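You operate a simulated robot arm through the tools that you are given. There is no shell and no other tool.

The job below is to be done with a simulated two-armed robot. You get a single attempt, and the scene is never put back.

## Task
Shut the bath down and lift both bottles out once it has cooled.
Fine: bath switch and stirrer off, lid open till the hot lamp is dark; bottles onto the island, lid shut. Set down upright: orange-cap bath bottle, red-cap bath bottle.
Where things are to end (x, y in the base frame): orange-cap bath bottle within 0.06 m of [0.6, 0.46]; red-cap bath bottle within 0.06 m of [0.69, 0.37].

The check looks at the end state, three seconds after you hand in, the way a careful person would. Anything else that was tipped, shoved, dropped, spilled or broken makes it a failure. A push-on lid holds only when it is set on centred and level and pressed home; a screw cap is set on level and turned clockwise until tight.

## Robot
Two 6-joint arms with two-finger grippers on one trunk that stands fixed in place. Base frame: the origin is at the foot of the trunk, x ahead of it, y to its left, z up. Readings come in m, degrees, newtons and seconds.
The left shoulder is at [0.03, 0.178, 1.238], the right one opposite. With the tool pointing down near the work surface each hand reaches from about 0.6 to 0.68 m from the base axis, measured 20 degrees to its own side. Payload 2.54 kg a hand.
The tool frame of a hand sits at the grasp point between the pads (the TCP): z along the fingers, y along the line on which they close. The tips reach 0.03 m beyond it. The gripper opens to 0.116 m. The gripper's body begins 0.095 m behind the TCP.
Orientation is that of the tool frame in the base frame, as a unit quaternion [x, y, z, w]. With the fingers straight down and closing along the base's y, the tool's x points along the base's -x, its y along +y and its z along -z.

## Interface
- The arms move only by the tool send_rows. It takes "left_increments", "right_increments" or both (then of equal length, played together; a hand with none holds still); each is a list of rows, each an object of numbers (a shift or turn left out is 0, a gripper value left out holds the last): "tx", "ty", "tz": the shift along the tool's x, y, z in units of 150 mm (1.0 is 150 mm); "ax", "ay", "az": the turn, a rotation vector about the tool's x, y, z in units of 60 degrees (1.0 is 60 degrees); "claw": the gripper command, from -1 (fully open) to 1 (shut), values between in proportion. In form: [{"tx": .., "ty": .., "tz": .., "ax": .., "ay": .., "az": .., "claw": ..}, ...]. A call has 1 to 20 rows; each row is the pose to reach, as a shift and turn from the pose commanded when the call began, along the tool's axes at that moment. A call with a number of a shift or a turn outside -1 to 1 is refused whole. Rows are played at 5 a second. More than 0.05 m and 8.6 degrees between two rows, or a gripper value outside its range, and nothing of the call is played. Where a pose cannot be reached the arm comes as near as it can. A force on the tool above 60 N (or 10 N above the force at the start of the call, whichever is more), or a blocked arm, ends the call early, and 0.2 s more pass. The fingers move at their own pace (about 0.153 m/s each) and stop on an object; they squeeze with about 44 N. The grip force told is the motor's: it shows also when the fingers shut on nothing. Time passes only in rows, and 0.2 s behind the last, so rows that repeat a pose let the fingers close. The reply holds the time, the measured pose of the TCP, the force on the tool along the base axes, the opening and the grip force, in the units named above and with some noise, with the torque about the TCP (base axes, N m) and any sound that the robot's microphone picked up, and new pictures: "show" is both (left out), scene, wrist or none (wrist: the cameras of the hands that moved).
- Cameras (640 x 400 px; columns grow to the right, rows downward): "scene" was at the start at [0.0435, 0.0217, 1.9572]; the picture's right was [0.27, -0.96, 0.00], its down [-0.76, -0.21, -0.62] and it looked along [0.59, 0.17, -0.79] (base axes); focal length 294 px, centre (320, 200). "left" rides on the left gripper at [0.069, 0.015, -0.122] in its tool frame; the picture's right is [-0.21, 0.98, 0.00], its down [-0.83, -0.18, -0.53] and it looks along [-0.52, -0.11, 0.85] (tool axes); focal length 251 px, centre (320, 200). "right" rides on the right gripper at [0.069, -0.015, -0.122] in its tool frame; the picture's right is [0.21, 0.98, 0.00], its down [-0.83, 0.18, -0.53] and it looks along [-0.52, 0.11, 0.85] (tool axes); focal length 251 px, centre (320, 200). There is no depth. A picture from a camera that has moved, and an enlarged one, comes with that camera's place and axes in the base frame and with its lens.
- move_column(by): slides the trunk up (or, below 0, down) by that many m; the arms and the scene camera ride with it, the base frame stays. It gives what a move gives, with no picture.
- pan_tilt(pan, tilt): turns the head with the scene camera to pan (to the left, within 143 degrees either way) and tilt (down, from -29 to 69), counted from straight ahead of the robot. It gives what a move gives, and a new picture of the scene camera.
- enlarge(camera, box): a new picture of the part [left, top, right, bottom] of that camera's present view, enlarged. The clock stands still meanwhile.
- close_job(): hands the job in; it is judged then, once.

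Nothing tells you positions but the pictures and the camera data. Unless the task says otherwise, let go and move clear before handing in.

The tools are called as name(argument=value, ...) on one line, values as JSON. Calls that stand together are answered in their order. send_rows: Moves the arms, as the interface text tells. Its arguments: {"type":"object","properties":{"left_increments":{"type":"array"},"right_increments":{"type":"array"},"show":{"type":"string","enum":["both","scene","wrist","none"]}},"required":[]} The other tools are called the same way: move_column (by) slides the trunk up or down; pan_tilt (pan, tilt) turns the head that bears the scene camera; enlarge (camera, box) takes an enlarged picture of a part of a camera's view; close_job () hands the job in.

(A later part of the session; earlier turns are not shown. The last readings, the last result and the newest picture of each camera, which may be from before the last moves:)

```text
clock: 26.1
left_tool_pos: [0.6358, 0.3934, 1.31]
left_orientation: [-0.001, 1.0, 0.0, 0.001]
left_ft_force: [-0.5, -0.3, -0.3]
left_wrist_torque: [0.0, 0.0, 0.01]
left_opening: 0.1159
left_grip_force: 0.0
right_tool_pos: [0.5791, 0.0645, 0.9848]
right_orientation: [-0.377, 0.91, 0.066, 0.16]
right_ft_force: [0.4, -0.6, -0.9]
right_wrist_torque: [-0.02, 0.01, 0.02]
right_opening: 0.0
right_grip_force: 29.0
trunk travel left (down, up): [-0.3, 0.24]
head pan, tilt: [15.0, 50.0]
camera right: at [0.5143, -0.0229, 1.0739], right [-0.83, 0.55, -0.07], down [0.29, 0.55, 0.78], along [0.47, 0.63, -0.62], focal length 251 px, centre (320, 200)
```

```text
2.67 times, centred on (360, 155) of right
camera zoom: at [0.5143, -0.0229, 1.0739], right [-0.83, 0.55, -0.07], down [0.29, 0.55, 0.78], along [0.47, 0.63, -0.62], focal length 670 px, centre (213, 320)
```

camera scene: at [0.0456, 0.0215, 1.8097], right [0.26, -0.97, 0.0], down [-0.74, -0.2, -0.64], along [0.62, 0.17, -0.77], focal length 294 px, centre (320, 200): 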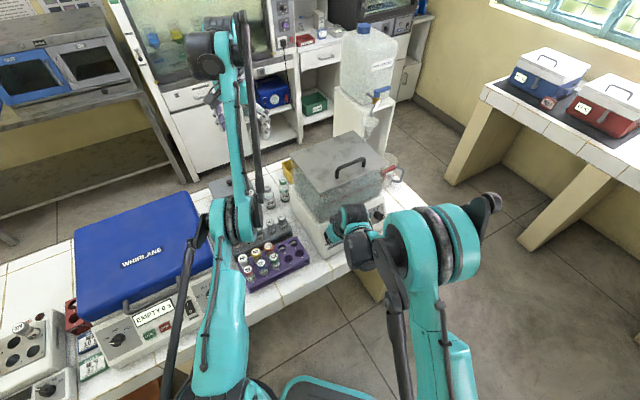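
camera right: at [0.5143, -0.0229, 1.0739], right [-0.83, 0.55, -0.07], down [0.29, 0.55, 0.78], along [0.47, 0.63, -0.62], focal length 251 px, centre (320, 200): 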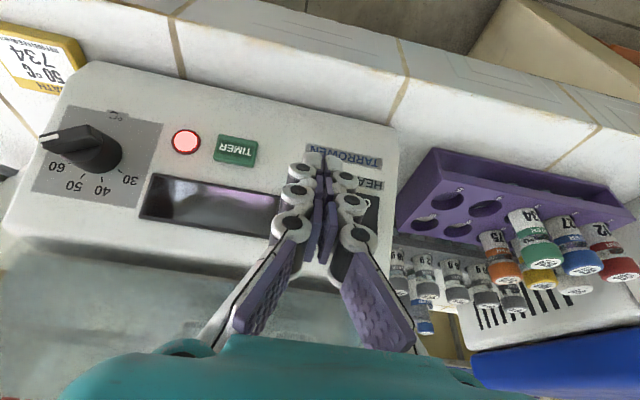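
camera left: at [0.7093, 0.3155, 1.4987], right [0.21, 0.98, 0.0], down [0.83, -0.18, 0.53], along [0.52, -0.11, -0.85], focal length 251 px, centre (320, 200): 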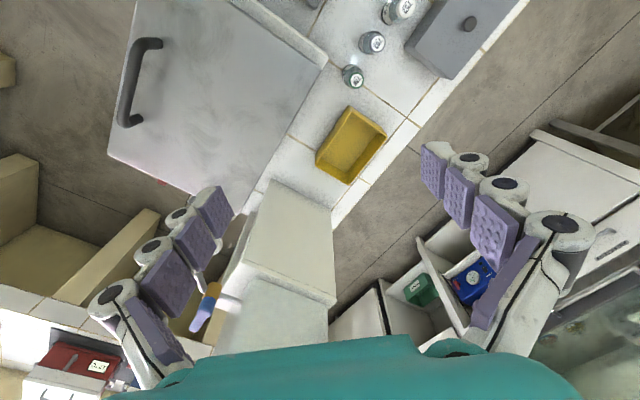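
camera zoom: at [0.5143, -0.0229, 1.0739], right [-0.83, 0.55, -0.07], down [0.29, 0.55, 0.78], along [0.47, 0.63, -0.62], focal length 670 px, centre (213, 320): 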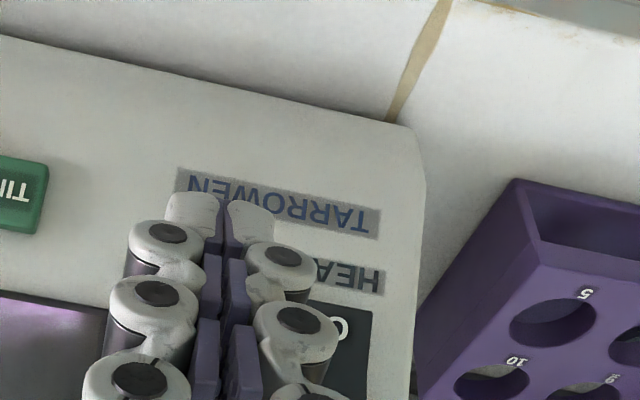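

send_rows(right_increments=[{"tx": -0.06, "tz": 0.065}, {"tx": -0.12, "tz": 0.13}, {"tx": -0.14, "tz": 0.15}, {"tx": -0.152, "tz": 0.163}, {"tx": -0.164, "tz": 0.175}, {"tx": -0.175, "tz": 0.187}, {"tx": -0.184, "tz": 0.197}], show="wrist")

```text
clock: 27.7
left_tool_pos: [0.6304, 0.3897, 1.3131]
left_orientation: [0.0, 1.0, 0.001, 0.001]
left_ft_force: [-0.2, -0.3, -0.4]
left_wrist_torque: [-0.03, 0.0, 0.02]
left_opening: 0.1161
left_grip_force: 0.0
right_tool_pos: [0.5993, 0.0836, 0.9693]
right_orientation: [-0.376, 0.91, 0.065, 0.162]
right_ft_force: [-19.8, -21.7, 26.0]
right_wrist_torque: [-0.12, 0.12, 0.0]
right_opening: 0.0061
right_grip_force: 28.4
trunk travel left (down, up): [-0.3, 0.24]
head pan, tilt: [15.0, 50.0]
camera right: at [0.5349, -0.0014, 1.0579], right [-0.83, 0.55, -0.08], down [0.29, 0.55, 0.78], along [0.47, 0.63, -0.62], focal length 251 px, centre (320, 200)
```

right: 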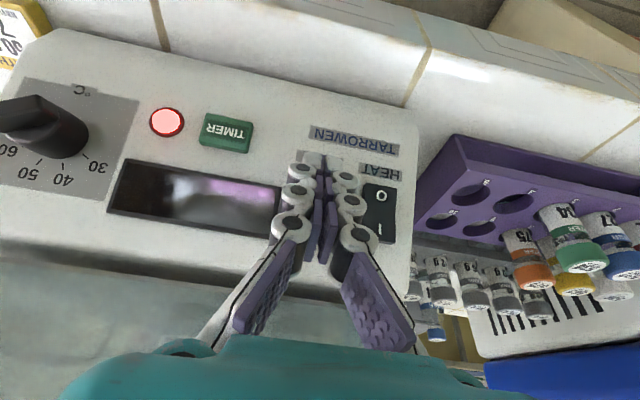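

send_rows(right_increments=[{"tx": 0.12, "tz": -0.13}, {"tx": 0.25, "tz": -0.27}, {"tx": 0.25, "tz": -0.55}, {"tx": 0.25, "tz": -0.8}, {"tx": 0.25, "tz": -1.0}, {"tx": 0.25, "tz": -1.0}], show="wrist")

enlarge(camera="right", box=[220, 60, 440, 200])

enlarge(camera="scene", box=[280, 110, 440, 270])

```text
clock: 29.1
left_tool_pos: [0.6361, 0.3941, 1.3105]
left_orientation: [-0.001, 1.0, 0.0, -0.001]
left_ft_force: [-0.3, -0.4, -0.3]
left_wrist_torque: [0.0, 0.02, 0.01]
left_opening: 0.1159
left_grip_force: 0.0
right_tool_pos: [0.5433, 0.0267, 1.0949]
right_orientation: [-0.377, 0.91, 0.067, 0.16]
right_ft_force: [-0.8, 0.0, 0.7]
right_wrist_torque: [0.02, 0.01, 0.0]
right_opening: 0.0
right_grip_force: 28.4
trunk travel left (down, up): [-0.3, 0.24]
head pan, tilt: [15.0, 50.0]
camera right: at [0.4779, -0.0594, 1.1844], right [-0.83, 0.55, -0.07], down [0.29, 0.55, 0.78], along [0.47, 0.63, -0.62], focal length 251 px, centre (320, 200)
```

right: 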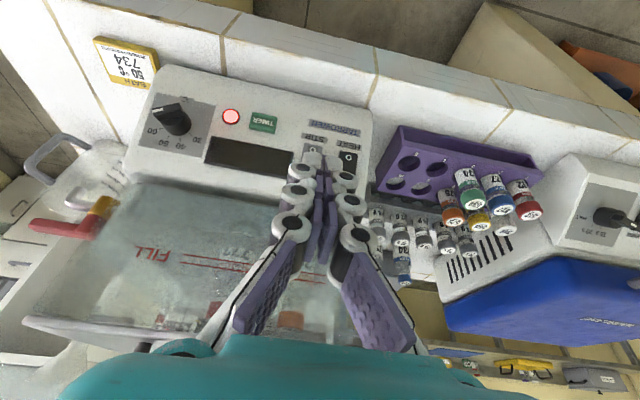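

```text
2.86 times, centred on (330, 130) of right
camera zoom: at [0.4779, -0.0594, 1.1844], right [-0.83, 0.55, -0.07], down [0.29, 0.55, 0.78], along [0.47, 0.63, -0.62], focal length 718 px, centre (291, 400)
```

zoom: 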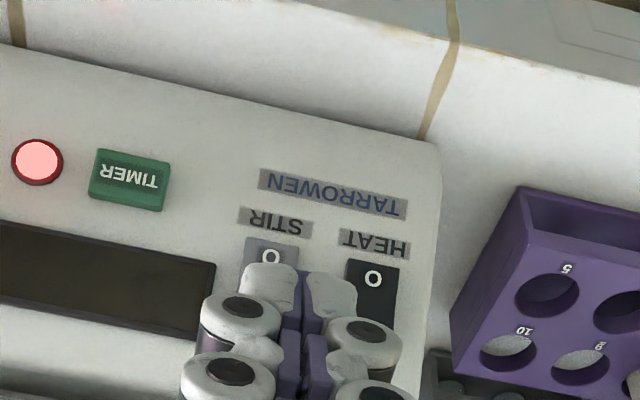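

```text
2.50 times, centred on (360, 190) of scene
camera zoom: at [0.0461, 0.0217, 1.8096], right [0.26, -0.97, 0.0], down [-0.74, -0.2, -0.64], along [0.62, 0.17, -0.77], focal length 736 px, centre (220, 225)
```

zoom: 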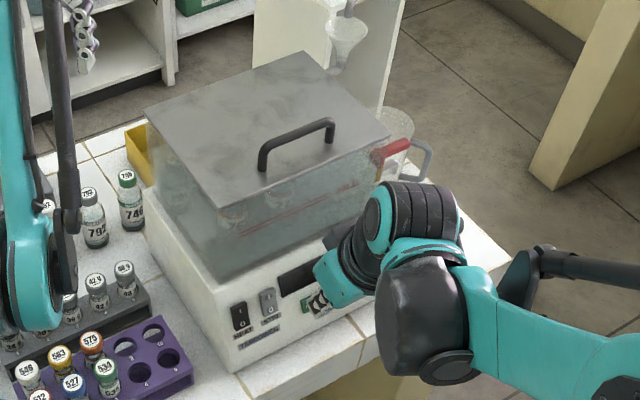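

enlarge(camera="scene", box=[325, 215, 375, 255])

```text
10.00 times, centred on (350, 235) of scene
camera zoom: at [0.0461, 0.0217, 1.8096], right [0.26, -0.97, 0.0], down [-0.74, -0.2, -0.64], along [0.62, 0.17, -0.77], focal length 2945 px, centre (20, -150)
```

zoom: 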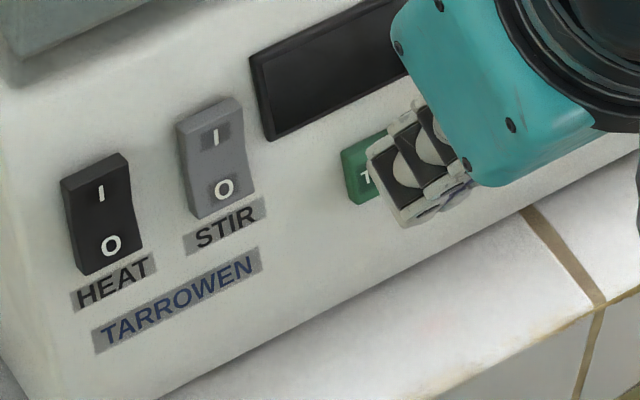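

Both rockers now show the same "off" tilt and the display is dark. Next is the lid: I'll park the right hand to the side, raise the trunk, and bring the left hand over the handle with its fingers closing across the bar.

send_rows(right_increments=[{"tx": 0.15, "ty": -0.16, "tz": -0.055}, {"tx": 0.3, "ty": -0.32, "tz": -0.11}, {"tx": 0.45, "ty": -0.48, "tz": -0.165}, {"tx": 0.6, "ty": -0.64, "tz": -0.22}, {"tx": 0.753, "ty": -0.8, "tz": -0.274}, {"tx": 0.753, "ty": -0.8, "tz": -0.274}], show="none")

move_column(by=0.24)

send_rows(left_increments=[{"tx": -0.03, "ty": -0.14, "az": 0.107}, {"tx": -0.06, "ty": -0.28, "az": 0.214}, {"tx": -0.09, "ty": -0.42, "az": 0.321}, {"tx": -0.12, "ty": -0.56, "az": 0.428}, {"tx": -0.15, "ty": -0.7, "az": 0.535}, {"tx": -0.18, "ty": -0.84, "az": 0.642}, {"tx": -0.2, "ty": -0.987, "az": 0.75}, {"tx": -0.2, "ty": -0.987, "az": 0.75}], show="both")

```text
clock: 30.5
left_tool_pos: [0.6357, 0.394, 1.3103]
left_orientation: [-0.001, 1.0, -0.001, 0.0]
left_ft_force: [0.1, 0.8, -0.4]
left_wrist_torque: [0.0, -0.04, 0.02]
left_opening: 0.116
left_grip_force: 0.0
right_tool_pos: [0.5415, -0.1408, 1.0944]
right_orientation: [-0.376, 0.91, 0.066, 0.161]
right_ft_force: [0.1, -0.2, 0.9]
right_wrist_torque: [-0.03, 0.0, 0.01]
right_opening: 0.0
right_grip_force: 28.4
trunk travel left (down, up): [-0.3, 0.24]
head pan, tilt: [15.0, 50.0]
```

```text
clock: 33.0
left_tool_pos: [0.6355, 0.3929, 1.5508]
left_orientation: [-0.001, 1.0, 0.001, 0.0]
left_ft_force: [-0.4, -0.5, 0.3]
left_wrist_torque: [0.02, -0.01, 0.01]
left_opening: 0.1161
left_grip_force: 0.1
right_tool_pos: [0.5423, -0.1424, 1.3329]
right_orientation: [-0.376, 0.91, 0.066, 0.161]
right_ft_force: [0.7, 0.2, -0.8]
right_wrist_torque: [0.01, -0.01, -0.01]
right_opening: 0.0
right_grip_force: 28.4
trunk travel left (down, up): [-0.54, 0.0]
head pan, tilt: [15.0, 50.0]
```

```text
clock: 34.8
left_tool_pos: [0.6664, 0.2455, 1.5531]
left_orientation: [0.384, 0.923, -0.001, 0.0]
left_ft_force: [-0.2, -0.2, -0.1]
left_wrist_torque: [0.03, -0.03, 0.03]
left_opening: 0.116
left_grip_force: 0.0
left hand out of reach, approached as far as the arm can: row 4, 5
right_tool_pos: [0.5415, -0.1409, 1.3325]
right_orientation: [-0.377, 0.91, 0.066, 0.161]
right_ft_force: [0.9, -0.7, 0.3]
right_wrist_torque: [0.0, -0.01, -0.01]
right_opening: 0.0001
right_grip_force: 28.8
trunk travel left (down, up): [-0.54, 0.0]
head pan, tilt: [15.0, 50.0]
camera scene: at [0.0454, 0.0224, 2.0497], right [0.26, -0.97, 0.0], down [-0.74, -0.2, -0.64], along [0.62, 0.17, -0.77], focal length 294 px, centre (320, 200)
camera left: at [0.6287, 0.3044, 1.6734], right [0.84, 0.54, 0.0], down [0.46, -0.71, 0.53], along [0.29, -0.45, -0.85], focal length 251 px, centre (320, 200)
```

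scene: 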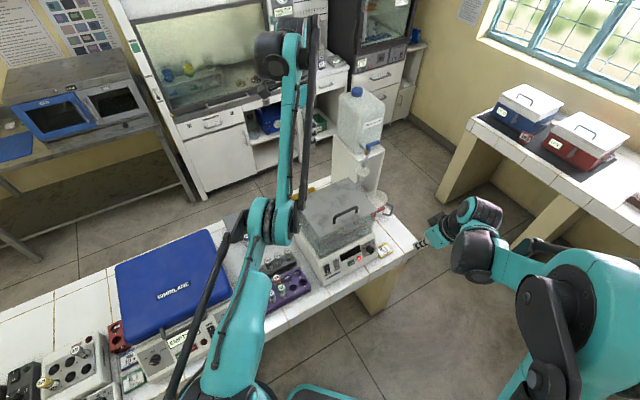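
left: 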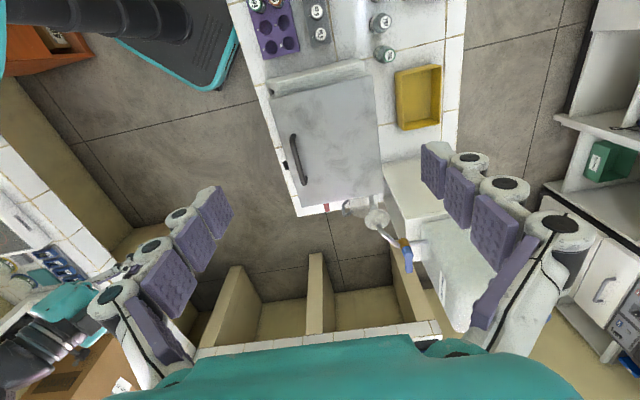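

enlarge(camera="left", box=[240, 60, 440, 220])

```text
2.50 times, centred on (340, 140) of left
camera zoom: at [0.6287, 0.3044, 1.6734], right [0.84, 0.54, 0.0], down [0.46, -0.71, 0.53], along [0.29, -0.45, -0.85], focal length 629 px, centre (270, 350)
```

zoom: 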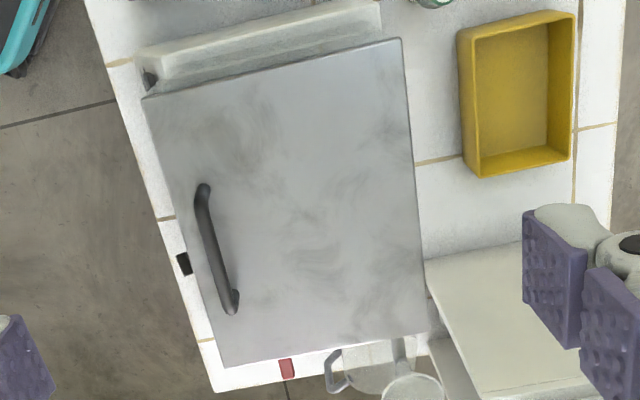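

Lid corners project to an exact 45° rectangle, and the handle is around (0.702, 0.101). I'm moving the left hand above the handle.

send_rows(left_increments=[{"tx": -0.17, "ty": -0.1, "tz": 0.18, "claw": 0}, {"tx": -0.34, "ty": -0.2, "tz": 0.36, "claw": 0}, {"tx": -0.51, "ty": -0.3, "tz": 0.54, "claw": 0}, {"tx": -0.68, "ty": -0.4, "tz": 0.72, "claw": 0}, {"tx": -0.851, "ty": -0.511, "tz": 0.9, "claw": 0}, {"tx": -0.851, "ty": -0.511, "tz": 0.9, "claw": 0}], show="both")

enlarge(camera="left", box=[200, 60, 440, 210])

enlarge(camera="scene", box=[270, 150, 410, 290])

```text
clock: 36.2
left_tool_pos: [0.7607, 0.0921, 1.4472]
left_orientation: [0.382, 0.924, 0.0, 0.0]
left_ft_force: [0.4, -0.6, 0.0]
left_wrist_torque: [0.0, 0.0, -0.02]
left_opening: 0.058
left_grip_force: 0.0
left hand out of reach, approached as far as the arm can: row 1, 2, 3, 4, 5, 6
right_tool_pos: [0.5417, -0.1411, 1.3325]
right_orientation: [-0.377, 0.91, 0.066, 0.161]
right_ft_force: [0.5, 0.2, -0.4]
right_wrist_torque: [-0.01, 0.05, -0.01]
right_opening: 0.0
right_grip_force: 28.8
trunk travel left (down, up): [-0.54, 0.0]
head pan, tilt: [15.0, 50.0]
camera scene: at [0.045, 0.0225, 2.0497], right [0.26, -0.97, 0.0], down [-0.74, -0.2, -0.64], along [0.62, 0.17, -0.77], focal length 294 px, centre (320, 200)
camera left: at [0.722, 0.1513, 1.568], right [0.84, 0.54, 0.0], down [0.46, -0.71, 0.53], along [0.29, -0.45, -0.85], focal length 251 px, centre (320, 200)
```

scene: 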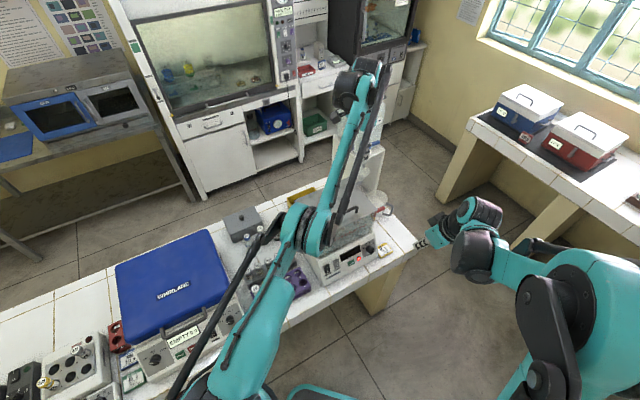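
left: 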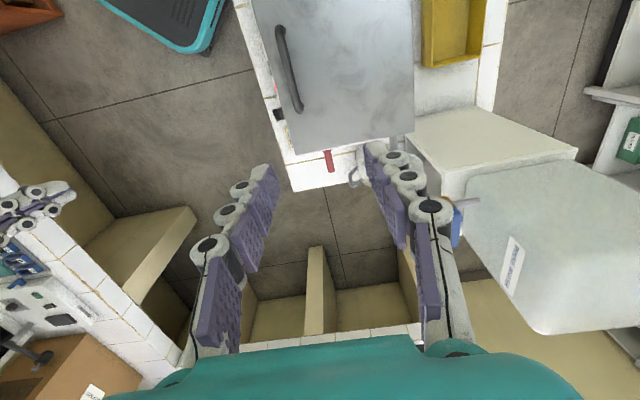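

```text
2.67 times, centred on (320, 135) of left
camera zoom: at [0.722, 0.1513, 1.568], right [0.84, 0.54, 0.0], down [0.46, -0.71, 0.53], along [0.29, -0.45, -0.85], focal length 670 px, centre (320, 373)
```

zoom: 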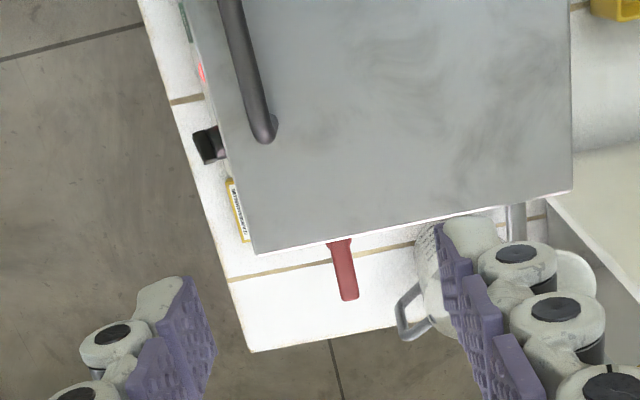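

```text
2.86 times, centred on (340, 220) of scene
camera zoom: at [0.045, 0.0225, 2.0497], right [0.26, -0.97, 0.0], down [-0.74, -0.2, -0.64], along [0.62, 0.17, -0.77], focal length 841 px, centre (263, 143)
```

zoom: 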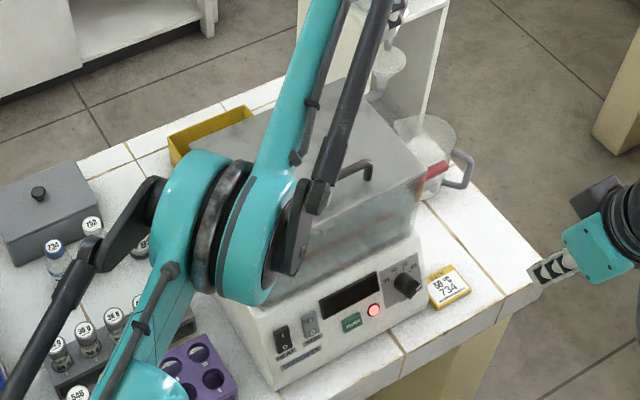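

The arm stopped short at (0.761, 0.092, 1.447). I'll probe with a small move from here to learn which limit is in play.

send_rows(left_increments=[{"tx": 0.05, "ty": -0.05}, {"tx": 0.1, "ty": -0.1}, {"tx": 0.15, "ty": -0.15}, {"tx": 0.2, "ty": -0.2}, {"tx": 0.2, "ty": -0.2}], show="scene")

```text
clock: 37.4
left_tool_pos: [0.7483, 0.0901, 1.4661]
left_orientation: [0.383, 0.924, 0.0, -0.001]
left_ft_force: [0.0, -0.4, -0.4]
left_wrist_torque: [-0.06, 0.03, 0.01]
left_opening: 0.0579
left_grip_force: 0.0
left hand out of reach, approached as far as the arm can: row 1, 2, 3, 4, 5
right_tool_pos: [0.5412, -0.142, 1.333]
right_orientation: [-0.377, 0.91, 0.066, 0.161]
right_ft_force: [-0.2, 0.2, 0.6]
right_wrist_torque: [-0.04, -0.02, 0.01]
right_opening: 0.0002
right_grip_force: 28.8
trunk travel left (down, up): [-0.54, 0.0]
head pan, tilt: [15.0, 50.0]
camera scene: at [0.0457, 0.0217, 2.0497], right [0.26, -0.97, 0.0], down [-0.74, -0.2, -0.64], along [0.62, 0.17, -0.77], focal length 294 px, centre (320, 200)
```

scene: 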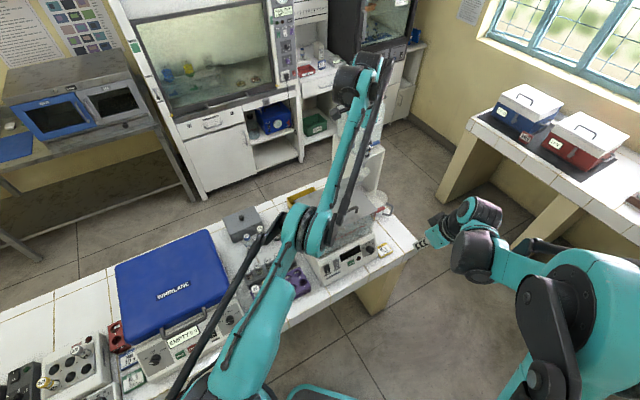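

enlarge(camera="scene", box=[160, 30, 460, 400])

enlarge(camera="scene", box=[400, 150, 640, 400])

```text
1.08 times, centred on (310, 215) of scene (not enlarged: the box is as wide or as high as the picture)
camera zoom: at [0.0457, 0.0217, 2.0497], right [0.26, -0.97, 0.0], down [-0.74, -0.2, -0.64], along [0.62, 0.17, -0.77], focal length 318 px, centre (331, 184)
```

zoom: 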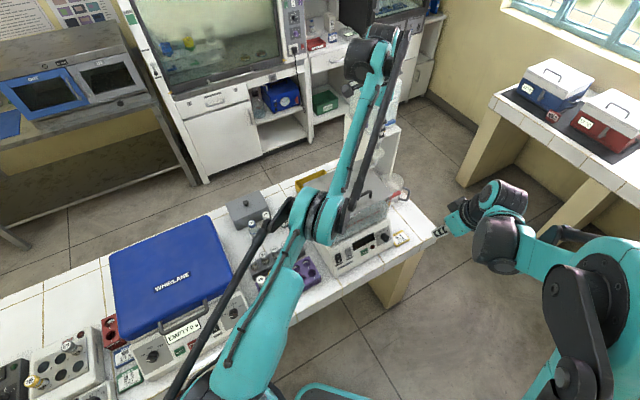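

```text
1.60 times, centred on (520, 275) of scene
camera zoom: at [0.0457, 0.0217, 2.0497], right [0.26, -0.97, 0.0], down [-0.74, -0.2, -0.64], along [0.62, 0.17, -0.77], focal length 471 px, centre (0, 80)
```

zoom: 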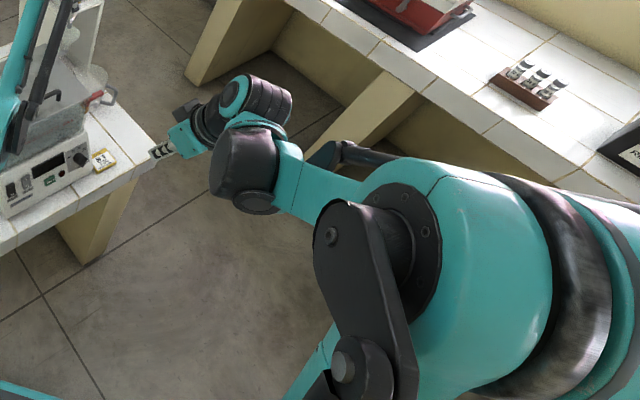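

The left arm is almost fully straight, so moving inward is ill-conditioned. I'll try a pure downward move to get the elbow bending (fingertips stay above the handle height).

send_rows(left_increments=[{"tz": 0.1}, {"tz": 0.2}, {"tz": 0.3}, {"tz": 0.4}, {"tz": 0.5}, {"tz": 0.6}], show="scene")

```text
clock: 38.8
left_tool_pos: [0.7865, 0.0856, 1.3884]
left_orientation: [0.383, 0.924, 0.0, -0.002]
left_ft_force: [0.6, 0.3, 0.1]
left_wrist_torque: [-0.01, 0.0, 0.01]
left_opening: 0.058
left_grip_force: 0.0
left hand out of reach, approached as far as the arm can: row 1, 2, 3, 4, 5, 6
right_tool_pos: [0.5431, -0.1428, 1.3336]
right_orientation: [-0.377, 0.91, 0.067, 0.161]
right_ft_force: [-0.1, 0.1, -0.5]
right_wrist_torque: [0.0, 0.04, -0.03]
right_opening: 0.0001
right_grip_force: 28.2
trunk travel left (down, up): [-0.54, 0.0]
head pan, tilt: [15.0, 50.0]
camera scene: at [0.0464, 0.0212, 2.0496], right [0.26, -0.97, 0.0], down [-0.74, -0.2, -0.64], along [0.62, 0.17, -0.77], focal length 294 px, centre (320, 200)
```

scene: 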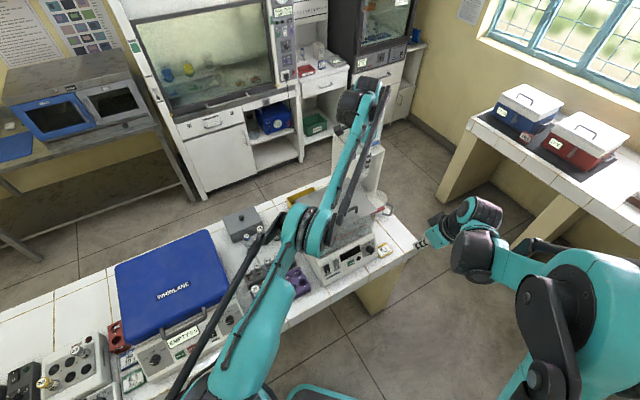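

The elbow seems stuck on the wrong side of its straight position. I'll stretch the arm fully outward, then go down so the elbow can bend the proper way.

send_rows(left_increments=[{"tx": -0.15, "ty": 0.15, "tz": -0.05}, {"tx": -0.3, "ty": 0.3, "tz": -0.1}, {"tx": -0.45, "ty": 0.45, "tz": -0.15}], show="none")

send_rows(left_increments=[{"tz": 0.1}, {"tz": 0.2}, {"tz": 0.3}, {"tz": 0.4}], show="scene")

```text
clock: 39.6
left_tool_pos: [0.7894, 0.0936, 1.3892]
left_orientation: [0.382, 0.924, 0.0, 0.001]
left_ft_force: [-0.5, 0.2, 0.2]
left_wrist_torque: [-0.01, -0.04, -0.02]
left_opening: 0.0581
left_grip_force: 0.0
left hand out of reach, approached as far as the arm can: row 1, 2, 3
right_tool_pos: [0.5423, -0.1422, 1.3324]
right_orientation: [-0.377, 0.91, 0.066, 0.161]
right_ft_force: [0.2, -0.3, 0.0]
right_wrist_torque: [0.03, -0.01, 0.02]
right_opening: 0.0
right_grip_force: 28.5
trunk travel left (down, up): [-0.54, 0.0]
head pan, tilt: [15.0, 50.0]
```

```text
clock: 40.6
left_tool_pos: [0.7916, 0.0937, 1.3306]
left_orientation: [0.383, 0.924, 0.0, 0.0]
left_ft_force: [0.6, -0.2, 0.3]
left_wrist_torque: [-0.01, -0.03, 0.0]
left_opening: 0.058
left_grip_force: 0.0
right_tool_pos: [0.5417, -0.1427, 1.3326]
right_orientation: [-0.377, 0.91, 0.067, 0.16]
right_ft_force: [0.0, 0.0, -0.5]
right_wrist_torque: [0.02, -0.01, -0.02]
right_opening: 0.0
right_grip_force: 28.4
trunk travel left (down, up): [-0.54, 0.0]
head pan, tilt: [15.0, 50.0]
camera scene: at [0.0461, 0.0212, 2.0496], right [0.26, -0.97, 0.0], down [-0.74, -0.2, -0.64], along [0.62, 0.17, -0.77], focal length 294 px, centre (320, 200)
```

scene: 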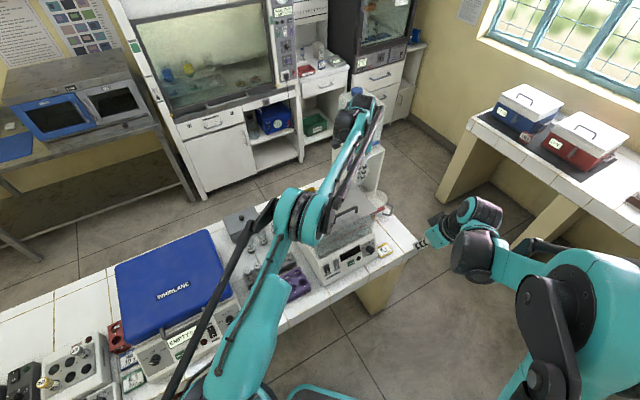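

The elbow is now bending properly. I'll retract to directly above the handle.

send_rows(left_increments=[{"tx": 0.12, "ty": -0.1}, {"tx": 0.24, "ty": -0.2}, {"tx": 0.36, "ty": -0.3}, {"tx": 0.457, "ty": -0.391}, {"tx": 0.457, "ty": -0.391}], show="both")

enlarge(camera="left", box=[160, 0, 440, 180])

enlarge(camera="scene", box=[270, 150, 410, 290])

```text
clock: 41.8
left_tool_pos: [0.703, 0.1008, 1.331]
left_orientation: [0.382, 0.924, -0.001, 0.0]
left_ft_force: [-0.1, -0.3, -0.6]
left_wrist_torque: [0.04, 0.0, 0.0]
left_opening: 0.0582
left_grip_force: 0.1
right_tool_pos: [0.5426, -0.1423, 1.3332]
right_orientation: [-0.377, 0.91, 0.066, 0.161]
right_ft_force: [0.2, -0.3, 1.0]
right_wrist_torque: [0.02, 0.01, -0.01]
right_opening: 0.0
right_grip_force: 28.7
trunk travel left (down, up): [-0.54, 0.0]
head pan, tilt: [15.0, 50.0]
camera scene: at [0.0466, 0.0213, 2.0496], right [0.26, -0.97, 0.0], down [-0.74, -0.2, -0.64], along [0.62, 0.17, -0.77], focal length 294 px, centre (320, 200)
camera left: at [0.6644, 0.16, 1.4528], right [0.84, 0.54, 0.0], down [0.46, -0.71, 0.53], along [0.29, -0.45, -0.85], focal length 251 px, centre (320, 200)
```

scene: 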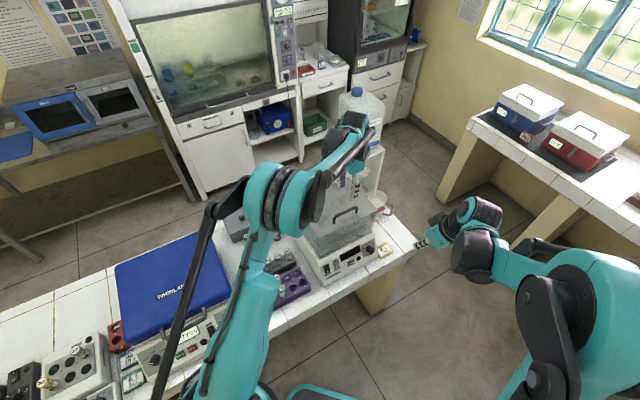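
left: 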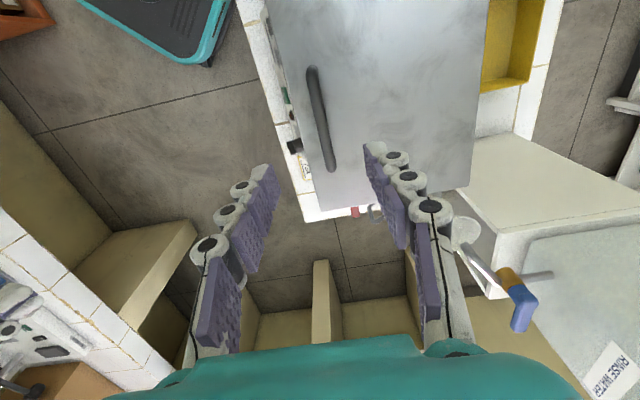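

```text
2.22 times, centred on (300, 90) of left
camera zoom: at [0.6644, 0.16, 1.4528], right [0.84, 0.54, 0.0], down [0.46, -0.71, 0.53], along [0.29, -0.45, -0.85], focal length 559 px, centre (364, 444)
```

zoom: 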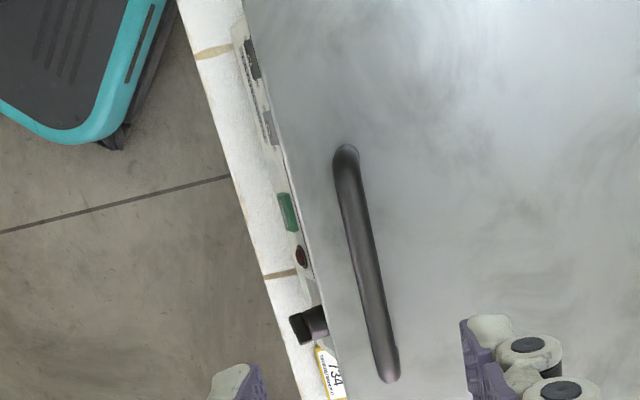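

```text
2.86 times, centred on (340, 220) of scene
camera zoom: at [0.0466, 0.0213, 2.0496], right [0.26, -0.97, 0.0], down [-0.74, -0.2, -0.64], along [0.62, 0.17, -0.77], focal length 841 px, centre (263, 143)
```

zoom: 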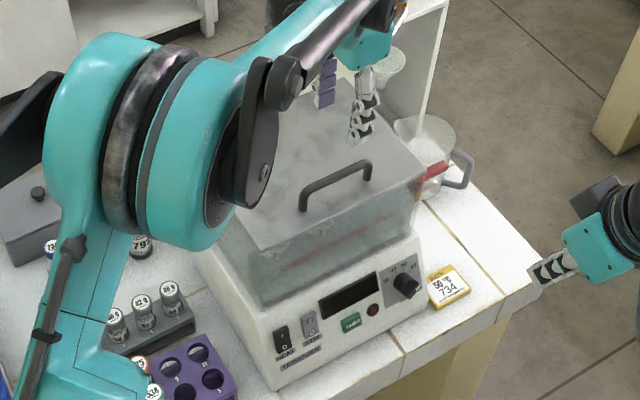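

The hot lamp already looks dark, and the bar is at p≈0.5705, within 2 mm of my hand. I'll descend over the bar and check.

send_rows(left_increments=[{"ty": 0.013, "tz": 0.2}, {"ty": 0.013, "tz": 0.4}, {"ty": 0.013, "tz": 0.55}, {"ty": 0.013, "tz": 0.68}, {"ty": 0.013, "tz": 0.76}, {"ty": 0.013, "tz": 0.76}], show="both")

enlarge(camera="left", box=[200, 60, 440, 240])

enlarge(camera="scene", box=[300, 150, 420, 270])

```text
clock: 43.2
left_tool_pos: [0.7034, 0.104, 1.2164]
left_orientation: [0.383, 0.924, 0.0, -0.001]
left_ft_force: [0.0, 0.1, -0.2]
left_wrist_torque: [-0.01, 0.0, -0.02]
left_opening: 0.0581
left_grip_force: 0.0
right_tool_pos: [0.5406, -0.1429, 1.3338]
right_orientation: [-0.377, 0.91, 0.067, 0.161]
right_ft_force: [-0.7, 0.2, 0.3]
right_wrist_torque: [0.03, -0.02, -0.03]
right_opening: 0.0
right_grip_force: 28.7
trunk travel left (down, up): [-0.54, 0.0]
head pan, tilt: [15.0, 50.0]
camera scene: at [0.0449, 0.0213, 2.0497], right [0.26, -0.97, 0.0], down [-0.74, -0.2, -0.64], along [0.62, 0.17, -0.77], focal length 294 px, centre (320, 200)
camera left: at [0.6648, 0.1616, 1.3388], right [0.84, 0.54, 0.0], down [0.46, -0.71, 0.53], along [0.29, -0.45, -0.85], focal length 251 px, centre (320, 200)
```

scene: 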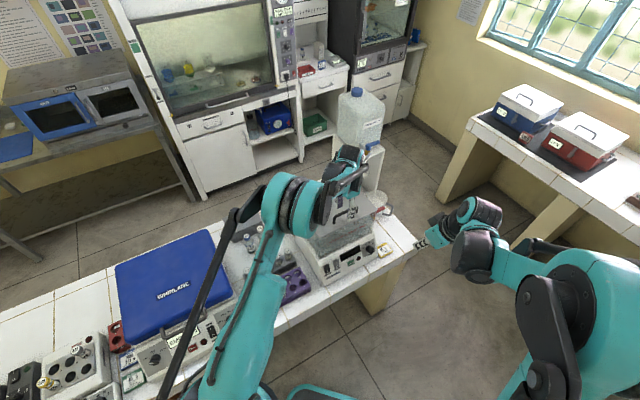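
left: 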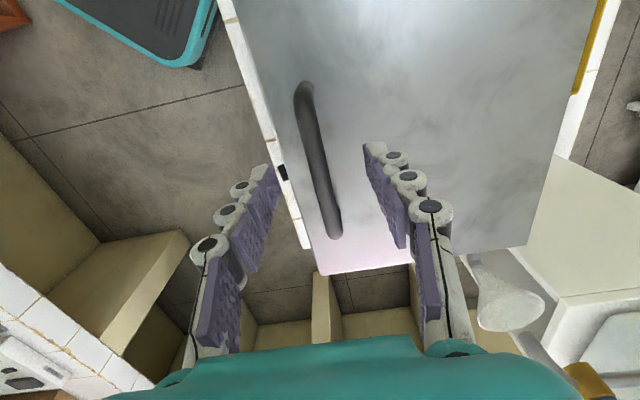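

```text
2.22 times, centred on (320, 150) of left
camera zoom: at [0.6648, 0.1616, 1.3388], right [0.84, 0.54, 0.0], down [0.46, -0.71, 0.53], along [0.29, -0.45, -0.85], focal length 559 px, centre (320, 311)
```

zoom: 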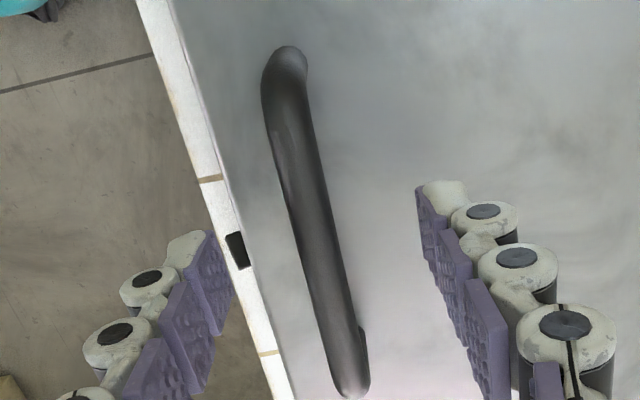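

```text
3.33 times, centred on (360, 210) of scene
camera zoom: at [0.0449, 0.0213, 2.0497], right [0.26, -0.97, 0.0], down [-0.74, -0.2, -0.64], along [0.62, 0.17, -0.77], focal length 982 px, centre (187, 167)
```

zoom: 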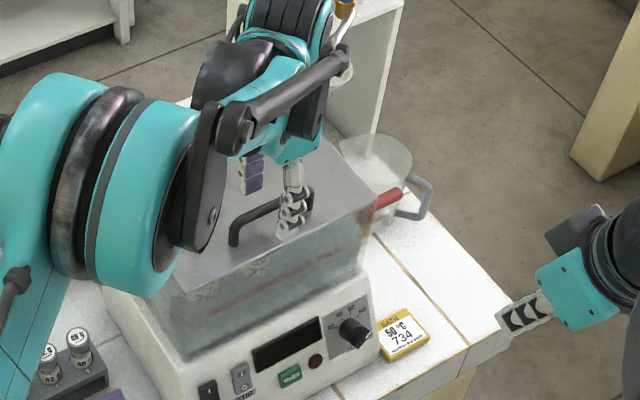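

The bar is centred between the fingers, so I'll close on the handle.

send_rows(left_increments=[{"claw": 0.4}, {"claw": 0.7}, {"claw": 1}, {"claw": 1}, {"claw": 1}], show="wrist")

```text
clock: 44.4
left_tool_pos: [0.7029, 0.1032, 1.2178]
left_orientation: [0.382, 0.924, 0.0, 0.0]
left_ft_force: [-2.0, -0.9, -2.7]
left_wrist_torque: [-0.01, 0.04, -0.03]
left_opening: 0.0114
left_grip_force: 38.3
right_tool_pos: [0.5425, -0.1418, 1.3324]
right_orientation: [-0.376, 0.91, 0.067, 0.161]
right_ft_force: [0.1, 0.7, -0.5]
right_wrist_torque: [-0.03, -0.01, -0.03]
right_opening: 0.0
right_grip_force: 28.6
trunk travel left (down, up): [-0.54, 0.0]
head pan, tilt: [15.0, 50.0]
camera left: at [0.665, 0.1615, 1.3387], right [0.84, 0.54, 0.0], down [0.46, -0.71, 0.53], along [0.29, -0.45, -0.85], focal length 251 px, centre (320, 200)
```

left: 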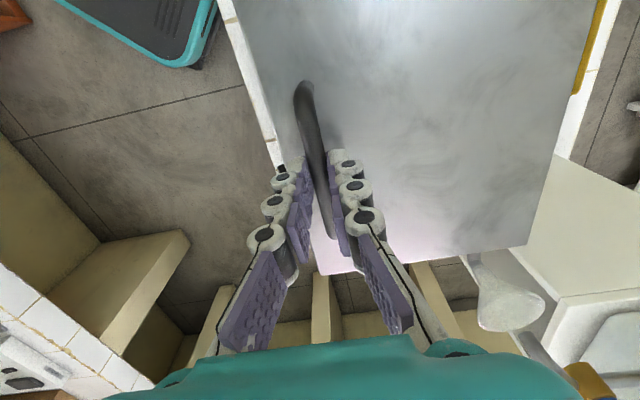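

The bar is gripped (11 mm). I'll do a small test lift to see whether the lid is hinged.

send_rows(left_increments=[{"tz": -0.04}, {"tz": -0.08}, {"tz": -0.12}, {"tz": -0.15}, {"tz": -0.15}], show="both")

enlarge(camera="scene", box=[280, 150, 420, 290])

```text
clock: 45.6
left_tool_pos: [0.7069, 0.1074, 1.2387]
left_orientation: [0.382, 0.924, -0.002, -0.001]
left_ft_force: [16.8, 16.0, -10.1]
left_wrist_torque: [0.21, -0.63, -0.12]
left_opening: 0.0112
left_grip_force: 38.2
right_tool_pos: [0.5452, -0.1384, 1.3312]
right_orientation: [-0.377, 0.91, 0.065, 0.159]
right_ft_force: [-0.3, 0.4, 0.4]
right_wrist_torque: [0.0, 0.01, 0.02]
right_opening: 0.0
right_grip_force: 29.1
trunk travel left (down, up): [-0.54, 0.0]
head pan, tilt: [15.0, 50.0]
camera scene: at [0.0514, 0.0257, 2.0494], right [0.26, -0.97, 0.0], down [-0.74, -0.2, -0.64], along [0.62, 0.17, -0.77], focal length 294 px, centre (320, 200)
camera left: at [0.6687, 0.1652, 1.3595], right [0.84, 0.54, 0.0], down [0.46, -0.71, 0.53], along [0.29, -0.45, -0.85], focal length 251 px, centre (320, 200)
```

scene: 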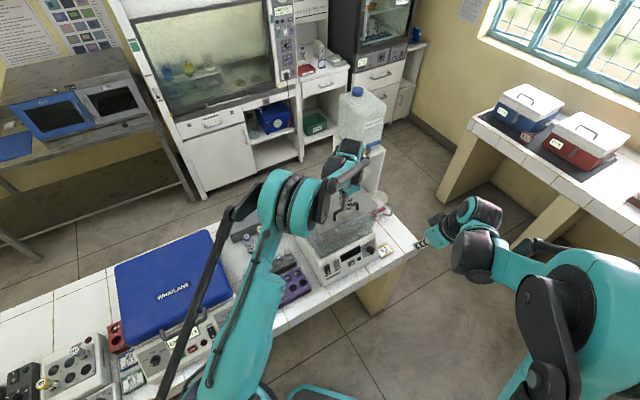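
left: 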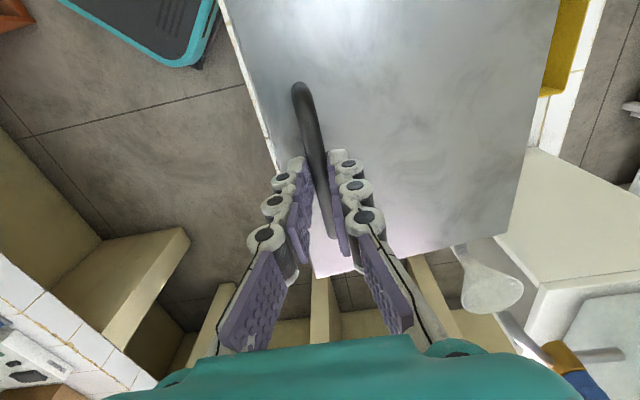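

```text
2.86 times, centred on (350, 220) of scene
camera zoom: at [0.0514, 0.0257, 2.0494], right [0.26, -0.97, 0.0], down [-0.74, -0.2, -0.64], along [0.62, 0.17, -0.77], focal length 841 px, centre (234, 143)
```

zoom: 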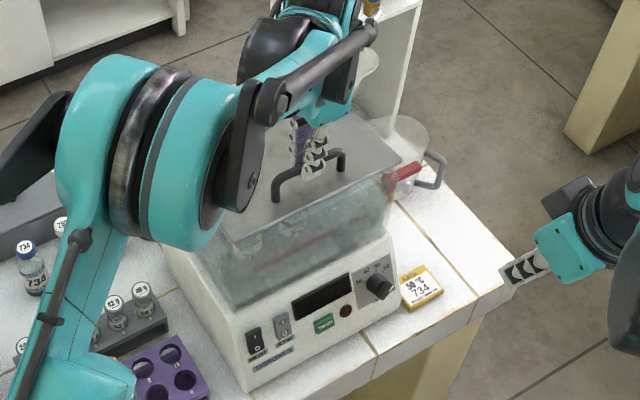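

The lid is hinged at the back (the hand was pulled +p as it rose). I'll follow the arc about the hinge up to about 48°.

send_rows(left_increments=[{"ty": 0.084, "tz": -0.083}, {"ty": 0.143, "tz": -0.191}, {"ty": 0.215, "tz": -0.292}, {"ty": 0.295, "tz": -0.385}, {"ty": 0.385, "tz": -0.47}, {"ty": 0.484, "tz": -0.545}, {"ty": 0.59, "tz": -0.608}, {"ty": 0.59, "tz": -0.608}], show="both")

enlarge(camera="scene", box=[280, 130, 420, 270])

```text
clock: 47.4
left_tool_pos: [0.7629, 0.1622, 1.3341]
left_orientation: [0.384, 0.923, 0.001, 0.0]
left_ft_force: [-5.1, -8.3, 17.5]
left_wrist_torque: [-0.4, -0.12, -0.37]
left_opening: 0.0113
left_grip_force: 38.0
right_tool_pos: [0.5395, -0.1436, 1.3325]
right_orientation: [-0.377, 0.91, 0.066, 0.162]
right_ft_force: [0.6, 0.1, -0.1]
right_wrist_torque: [0.01, 0.01, -0.02]
right_opening: 0.0
right_grip_force: 28.5
trunk travel left (down, up): [-0.54, 0.0]
head pan, tilt: [15.0, 50.0]
camera scene: at [0.0413, 0.0181, 2.0499], right [0.26, -0.97, 0.0], down [-0.74, -0.2, -0.64], along [0.62, 0.17, -0.76], focal length 294 px, centre (320, 200)
camera left: at [0.7243, 0.2209, 1.4555], right [0.84, 0.54, 0.0], down [0.45, -0.71, 0.53], along [0.29, -0.45, -0.85], focal length 251 px, centre (320, 200)
```

scene: 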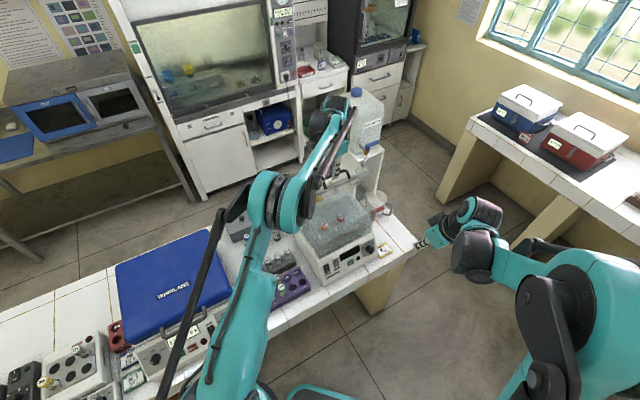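
left: 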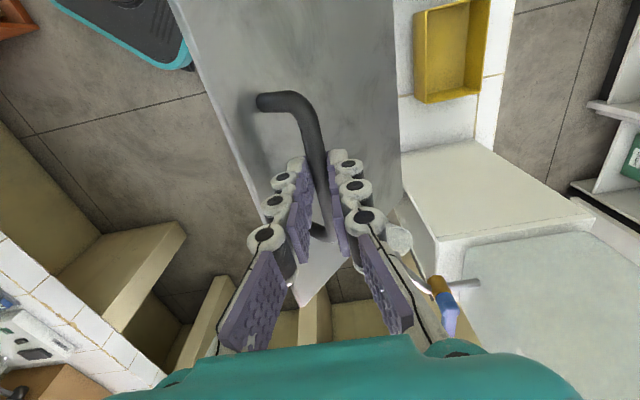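

```text
2.86 times, centred on (350, 200) of scene
camera zoom: at [0.0413, 0.0181, 2.0499], right [0.26, -0.97, 0.0], down [-0.74, -0.2, -0.64], along [0.62, 0.17, -0.76], focal length 841 px, centre (234, 200)
```

zoom: 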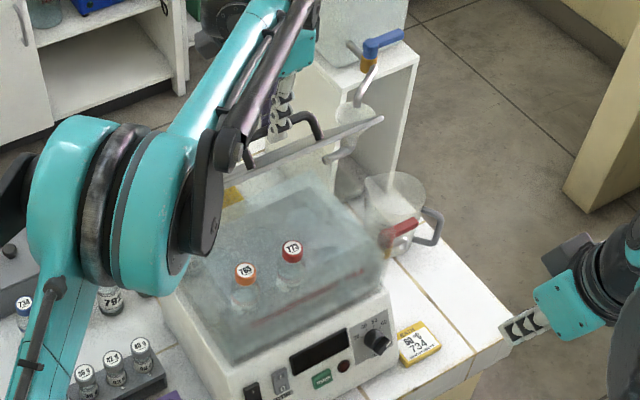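

The lid is about 48° open. Two bottles show in the tank, one orange-capped and one red-capped, and the lamp is dark. I'll refine the hinge estimate and continue to about 83°, tilting the tool forward for reach.

send_rows(left_increments=[{"ty": 0.077, "tz": -0.084, "ax": -0.1}, {"ty": 0.204, "tz": -0.132, "ax": -0.2}, {"ty": 0.337, "tz": -0.162, "ax": -0.3}, {"ty": 0.472, "tz": -0.175, "ax": -0.4}, {"ty": 0.609, "tz": -0.17, "ax": -0.5}, {"ty": 0.609, "tz": -0.17, "ax": -0.5}], show="both")

enlarge(camera="scene", box=[280, 100, 420, 240])

```text
clock: 48.8
left_tool_pos: [0.8256, 0.2248, 1.3565]
left_orientation: [0.37, 0.894, 0.235, 0.096]
left_ft_force: [-31.2, -21.0, -11.0]
left_wrist_torque: [-4.6, 5.59, -1.3]
left_opening: 0.0103
left_grip_force: 37.8
right_tool_pos: [0.5394, -0.1435, 1.3335]
right_orientation: [-0.376, 0.91, 0.066, 0.161]
right_ft_force: [0.0, -0.4, 0.3]
right_wrist_torque: [-0.05, 0.01, 0.0]
right_opening: 0.0001
right_grip_force: 29.1
trunk travel left (down, up): [-0.54, 0.0]
head pan, tilt: [15.0, 50.0]
camera scene: at [0.0404, 0.0183, 2.0497], right [0.26, -0.97, 0.0], down [-0.74, -0.2, -0.64], along [0.62, 0.17, -0.76], focal length 294 px, centre (320, 200)
camera left: at [0.7428, 0.239, 1.4703], right [0.75, 0.45, 0.48], down [0.29, -0.88, 0.37], along [0.59, -0.14, -0.79], focal length 251 px, centre (320, 200)
```

scene: 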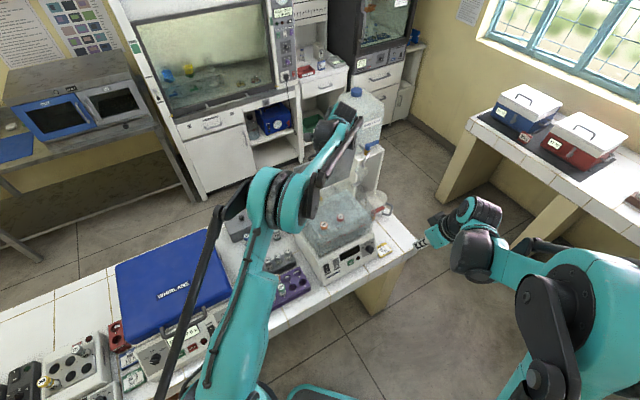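
left: 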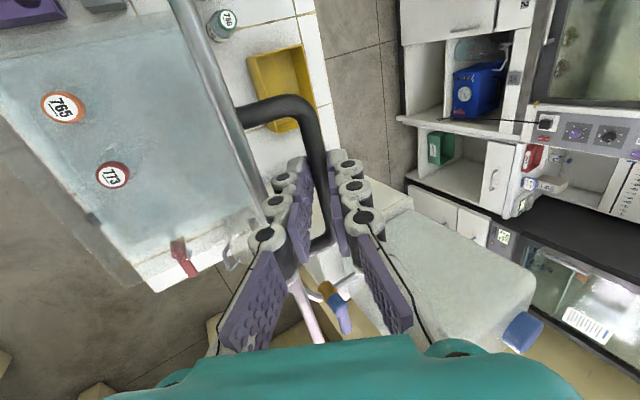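

```text
2.86 times, centred on (350, 170) of scene
camera zoom: at [0.0404, 0.0183, 2.0497], right [0.26, -0.97, 0.0], down [-0.74, -0.2, -0.64], along [0.62, 0.17, -0.76], focal length 841 px, centre (234, 286)
```

zoom: 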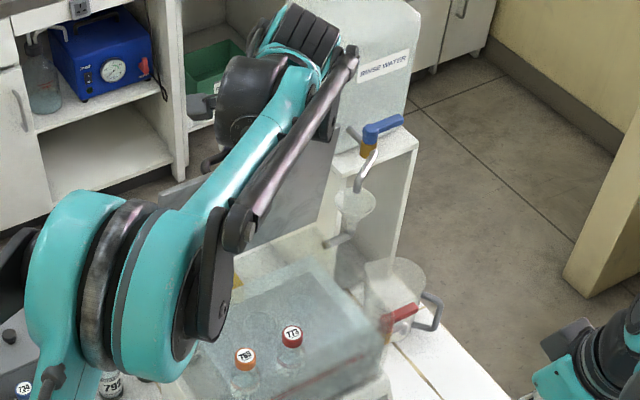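

The lid is about 80° open, but at this tilt a finger is leaning on the lid edge (38 N). I'll relax the tilt to see how the load falls.

send_rows(left_increments=[{"ax": 0.1}, {"ax": 0.2}, {"ax": 0.2}], show="wrist")

enlarge(camera="left", box=[160, 60, 440, 260])

```text
clock: 49.6
left_tool_pos: [0.8289, 0.2285, 1.3578]
left_orientation: [0.378, 0.913, 0.145, 0.059]
left_ft_force: [2.3, -4.5, 5.9]
left_wrist_torque: [0.14, 0.27, -0.36]
left_opening: 0.0112
left_grip_force: 38.6
right_tool_pos: [0.5405, -0.143, 1.3335]
right_orientation: [-0.378, 0.909, 0.066, 0.161]
right_ft_force: [1.0, -0.2, -0.1]
right_wrist_torque: [0.01, 0.03, -0.03]
right_opening: 0.0
right_grip_force: 28.3
trunk travel left (down, up): [-0.54, 0.0]
head pan, tilt: [15.0, 50.0]
camera left: at [0.764, 0.2605, 1.4778], right [0.81, 0.5, 0.3], down [0.35, -0.82, 0.45], along [0.48, -0.26, -0.84], focal length 251 px, centre (320, 200)
```

left: 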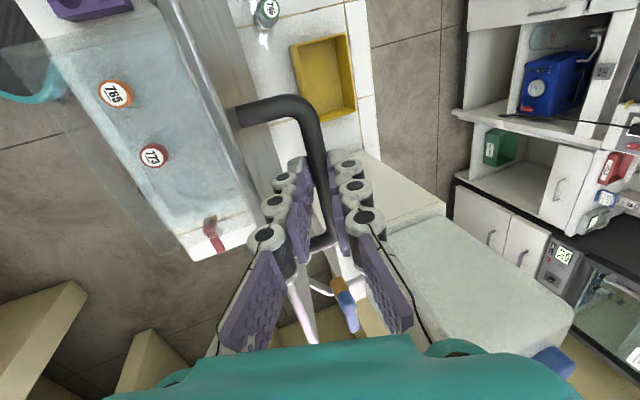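

```text
2.00 times, centred on (300, 160) of left
camera zoom: at [0.764, 0.2605, 1.4778], right [0.81, 0.5, 0.3], down [0.35, -0.82, 0.45], along [0.48, -0.26, -0.84], focal length 503 px, centre (360, 280)
```

zoom: 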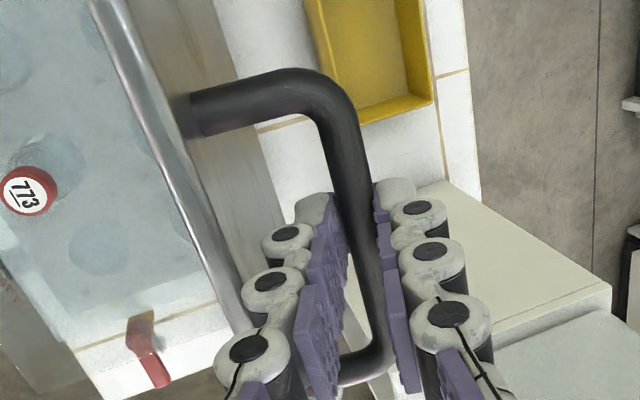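

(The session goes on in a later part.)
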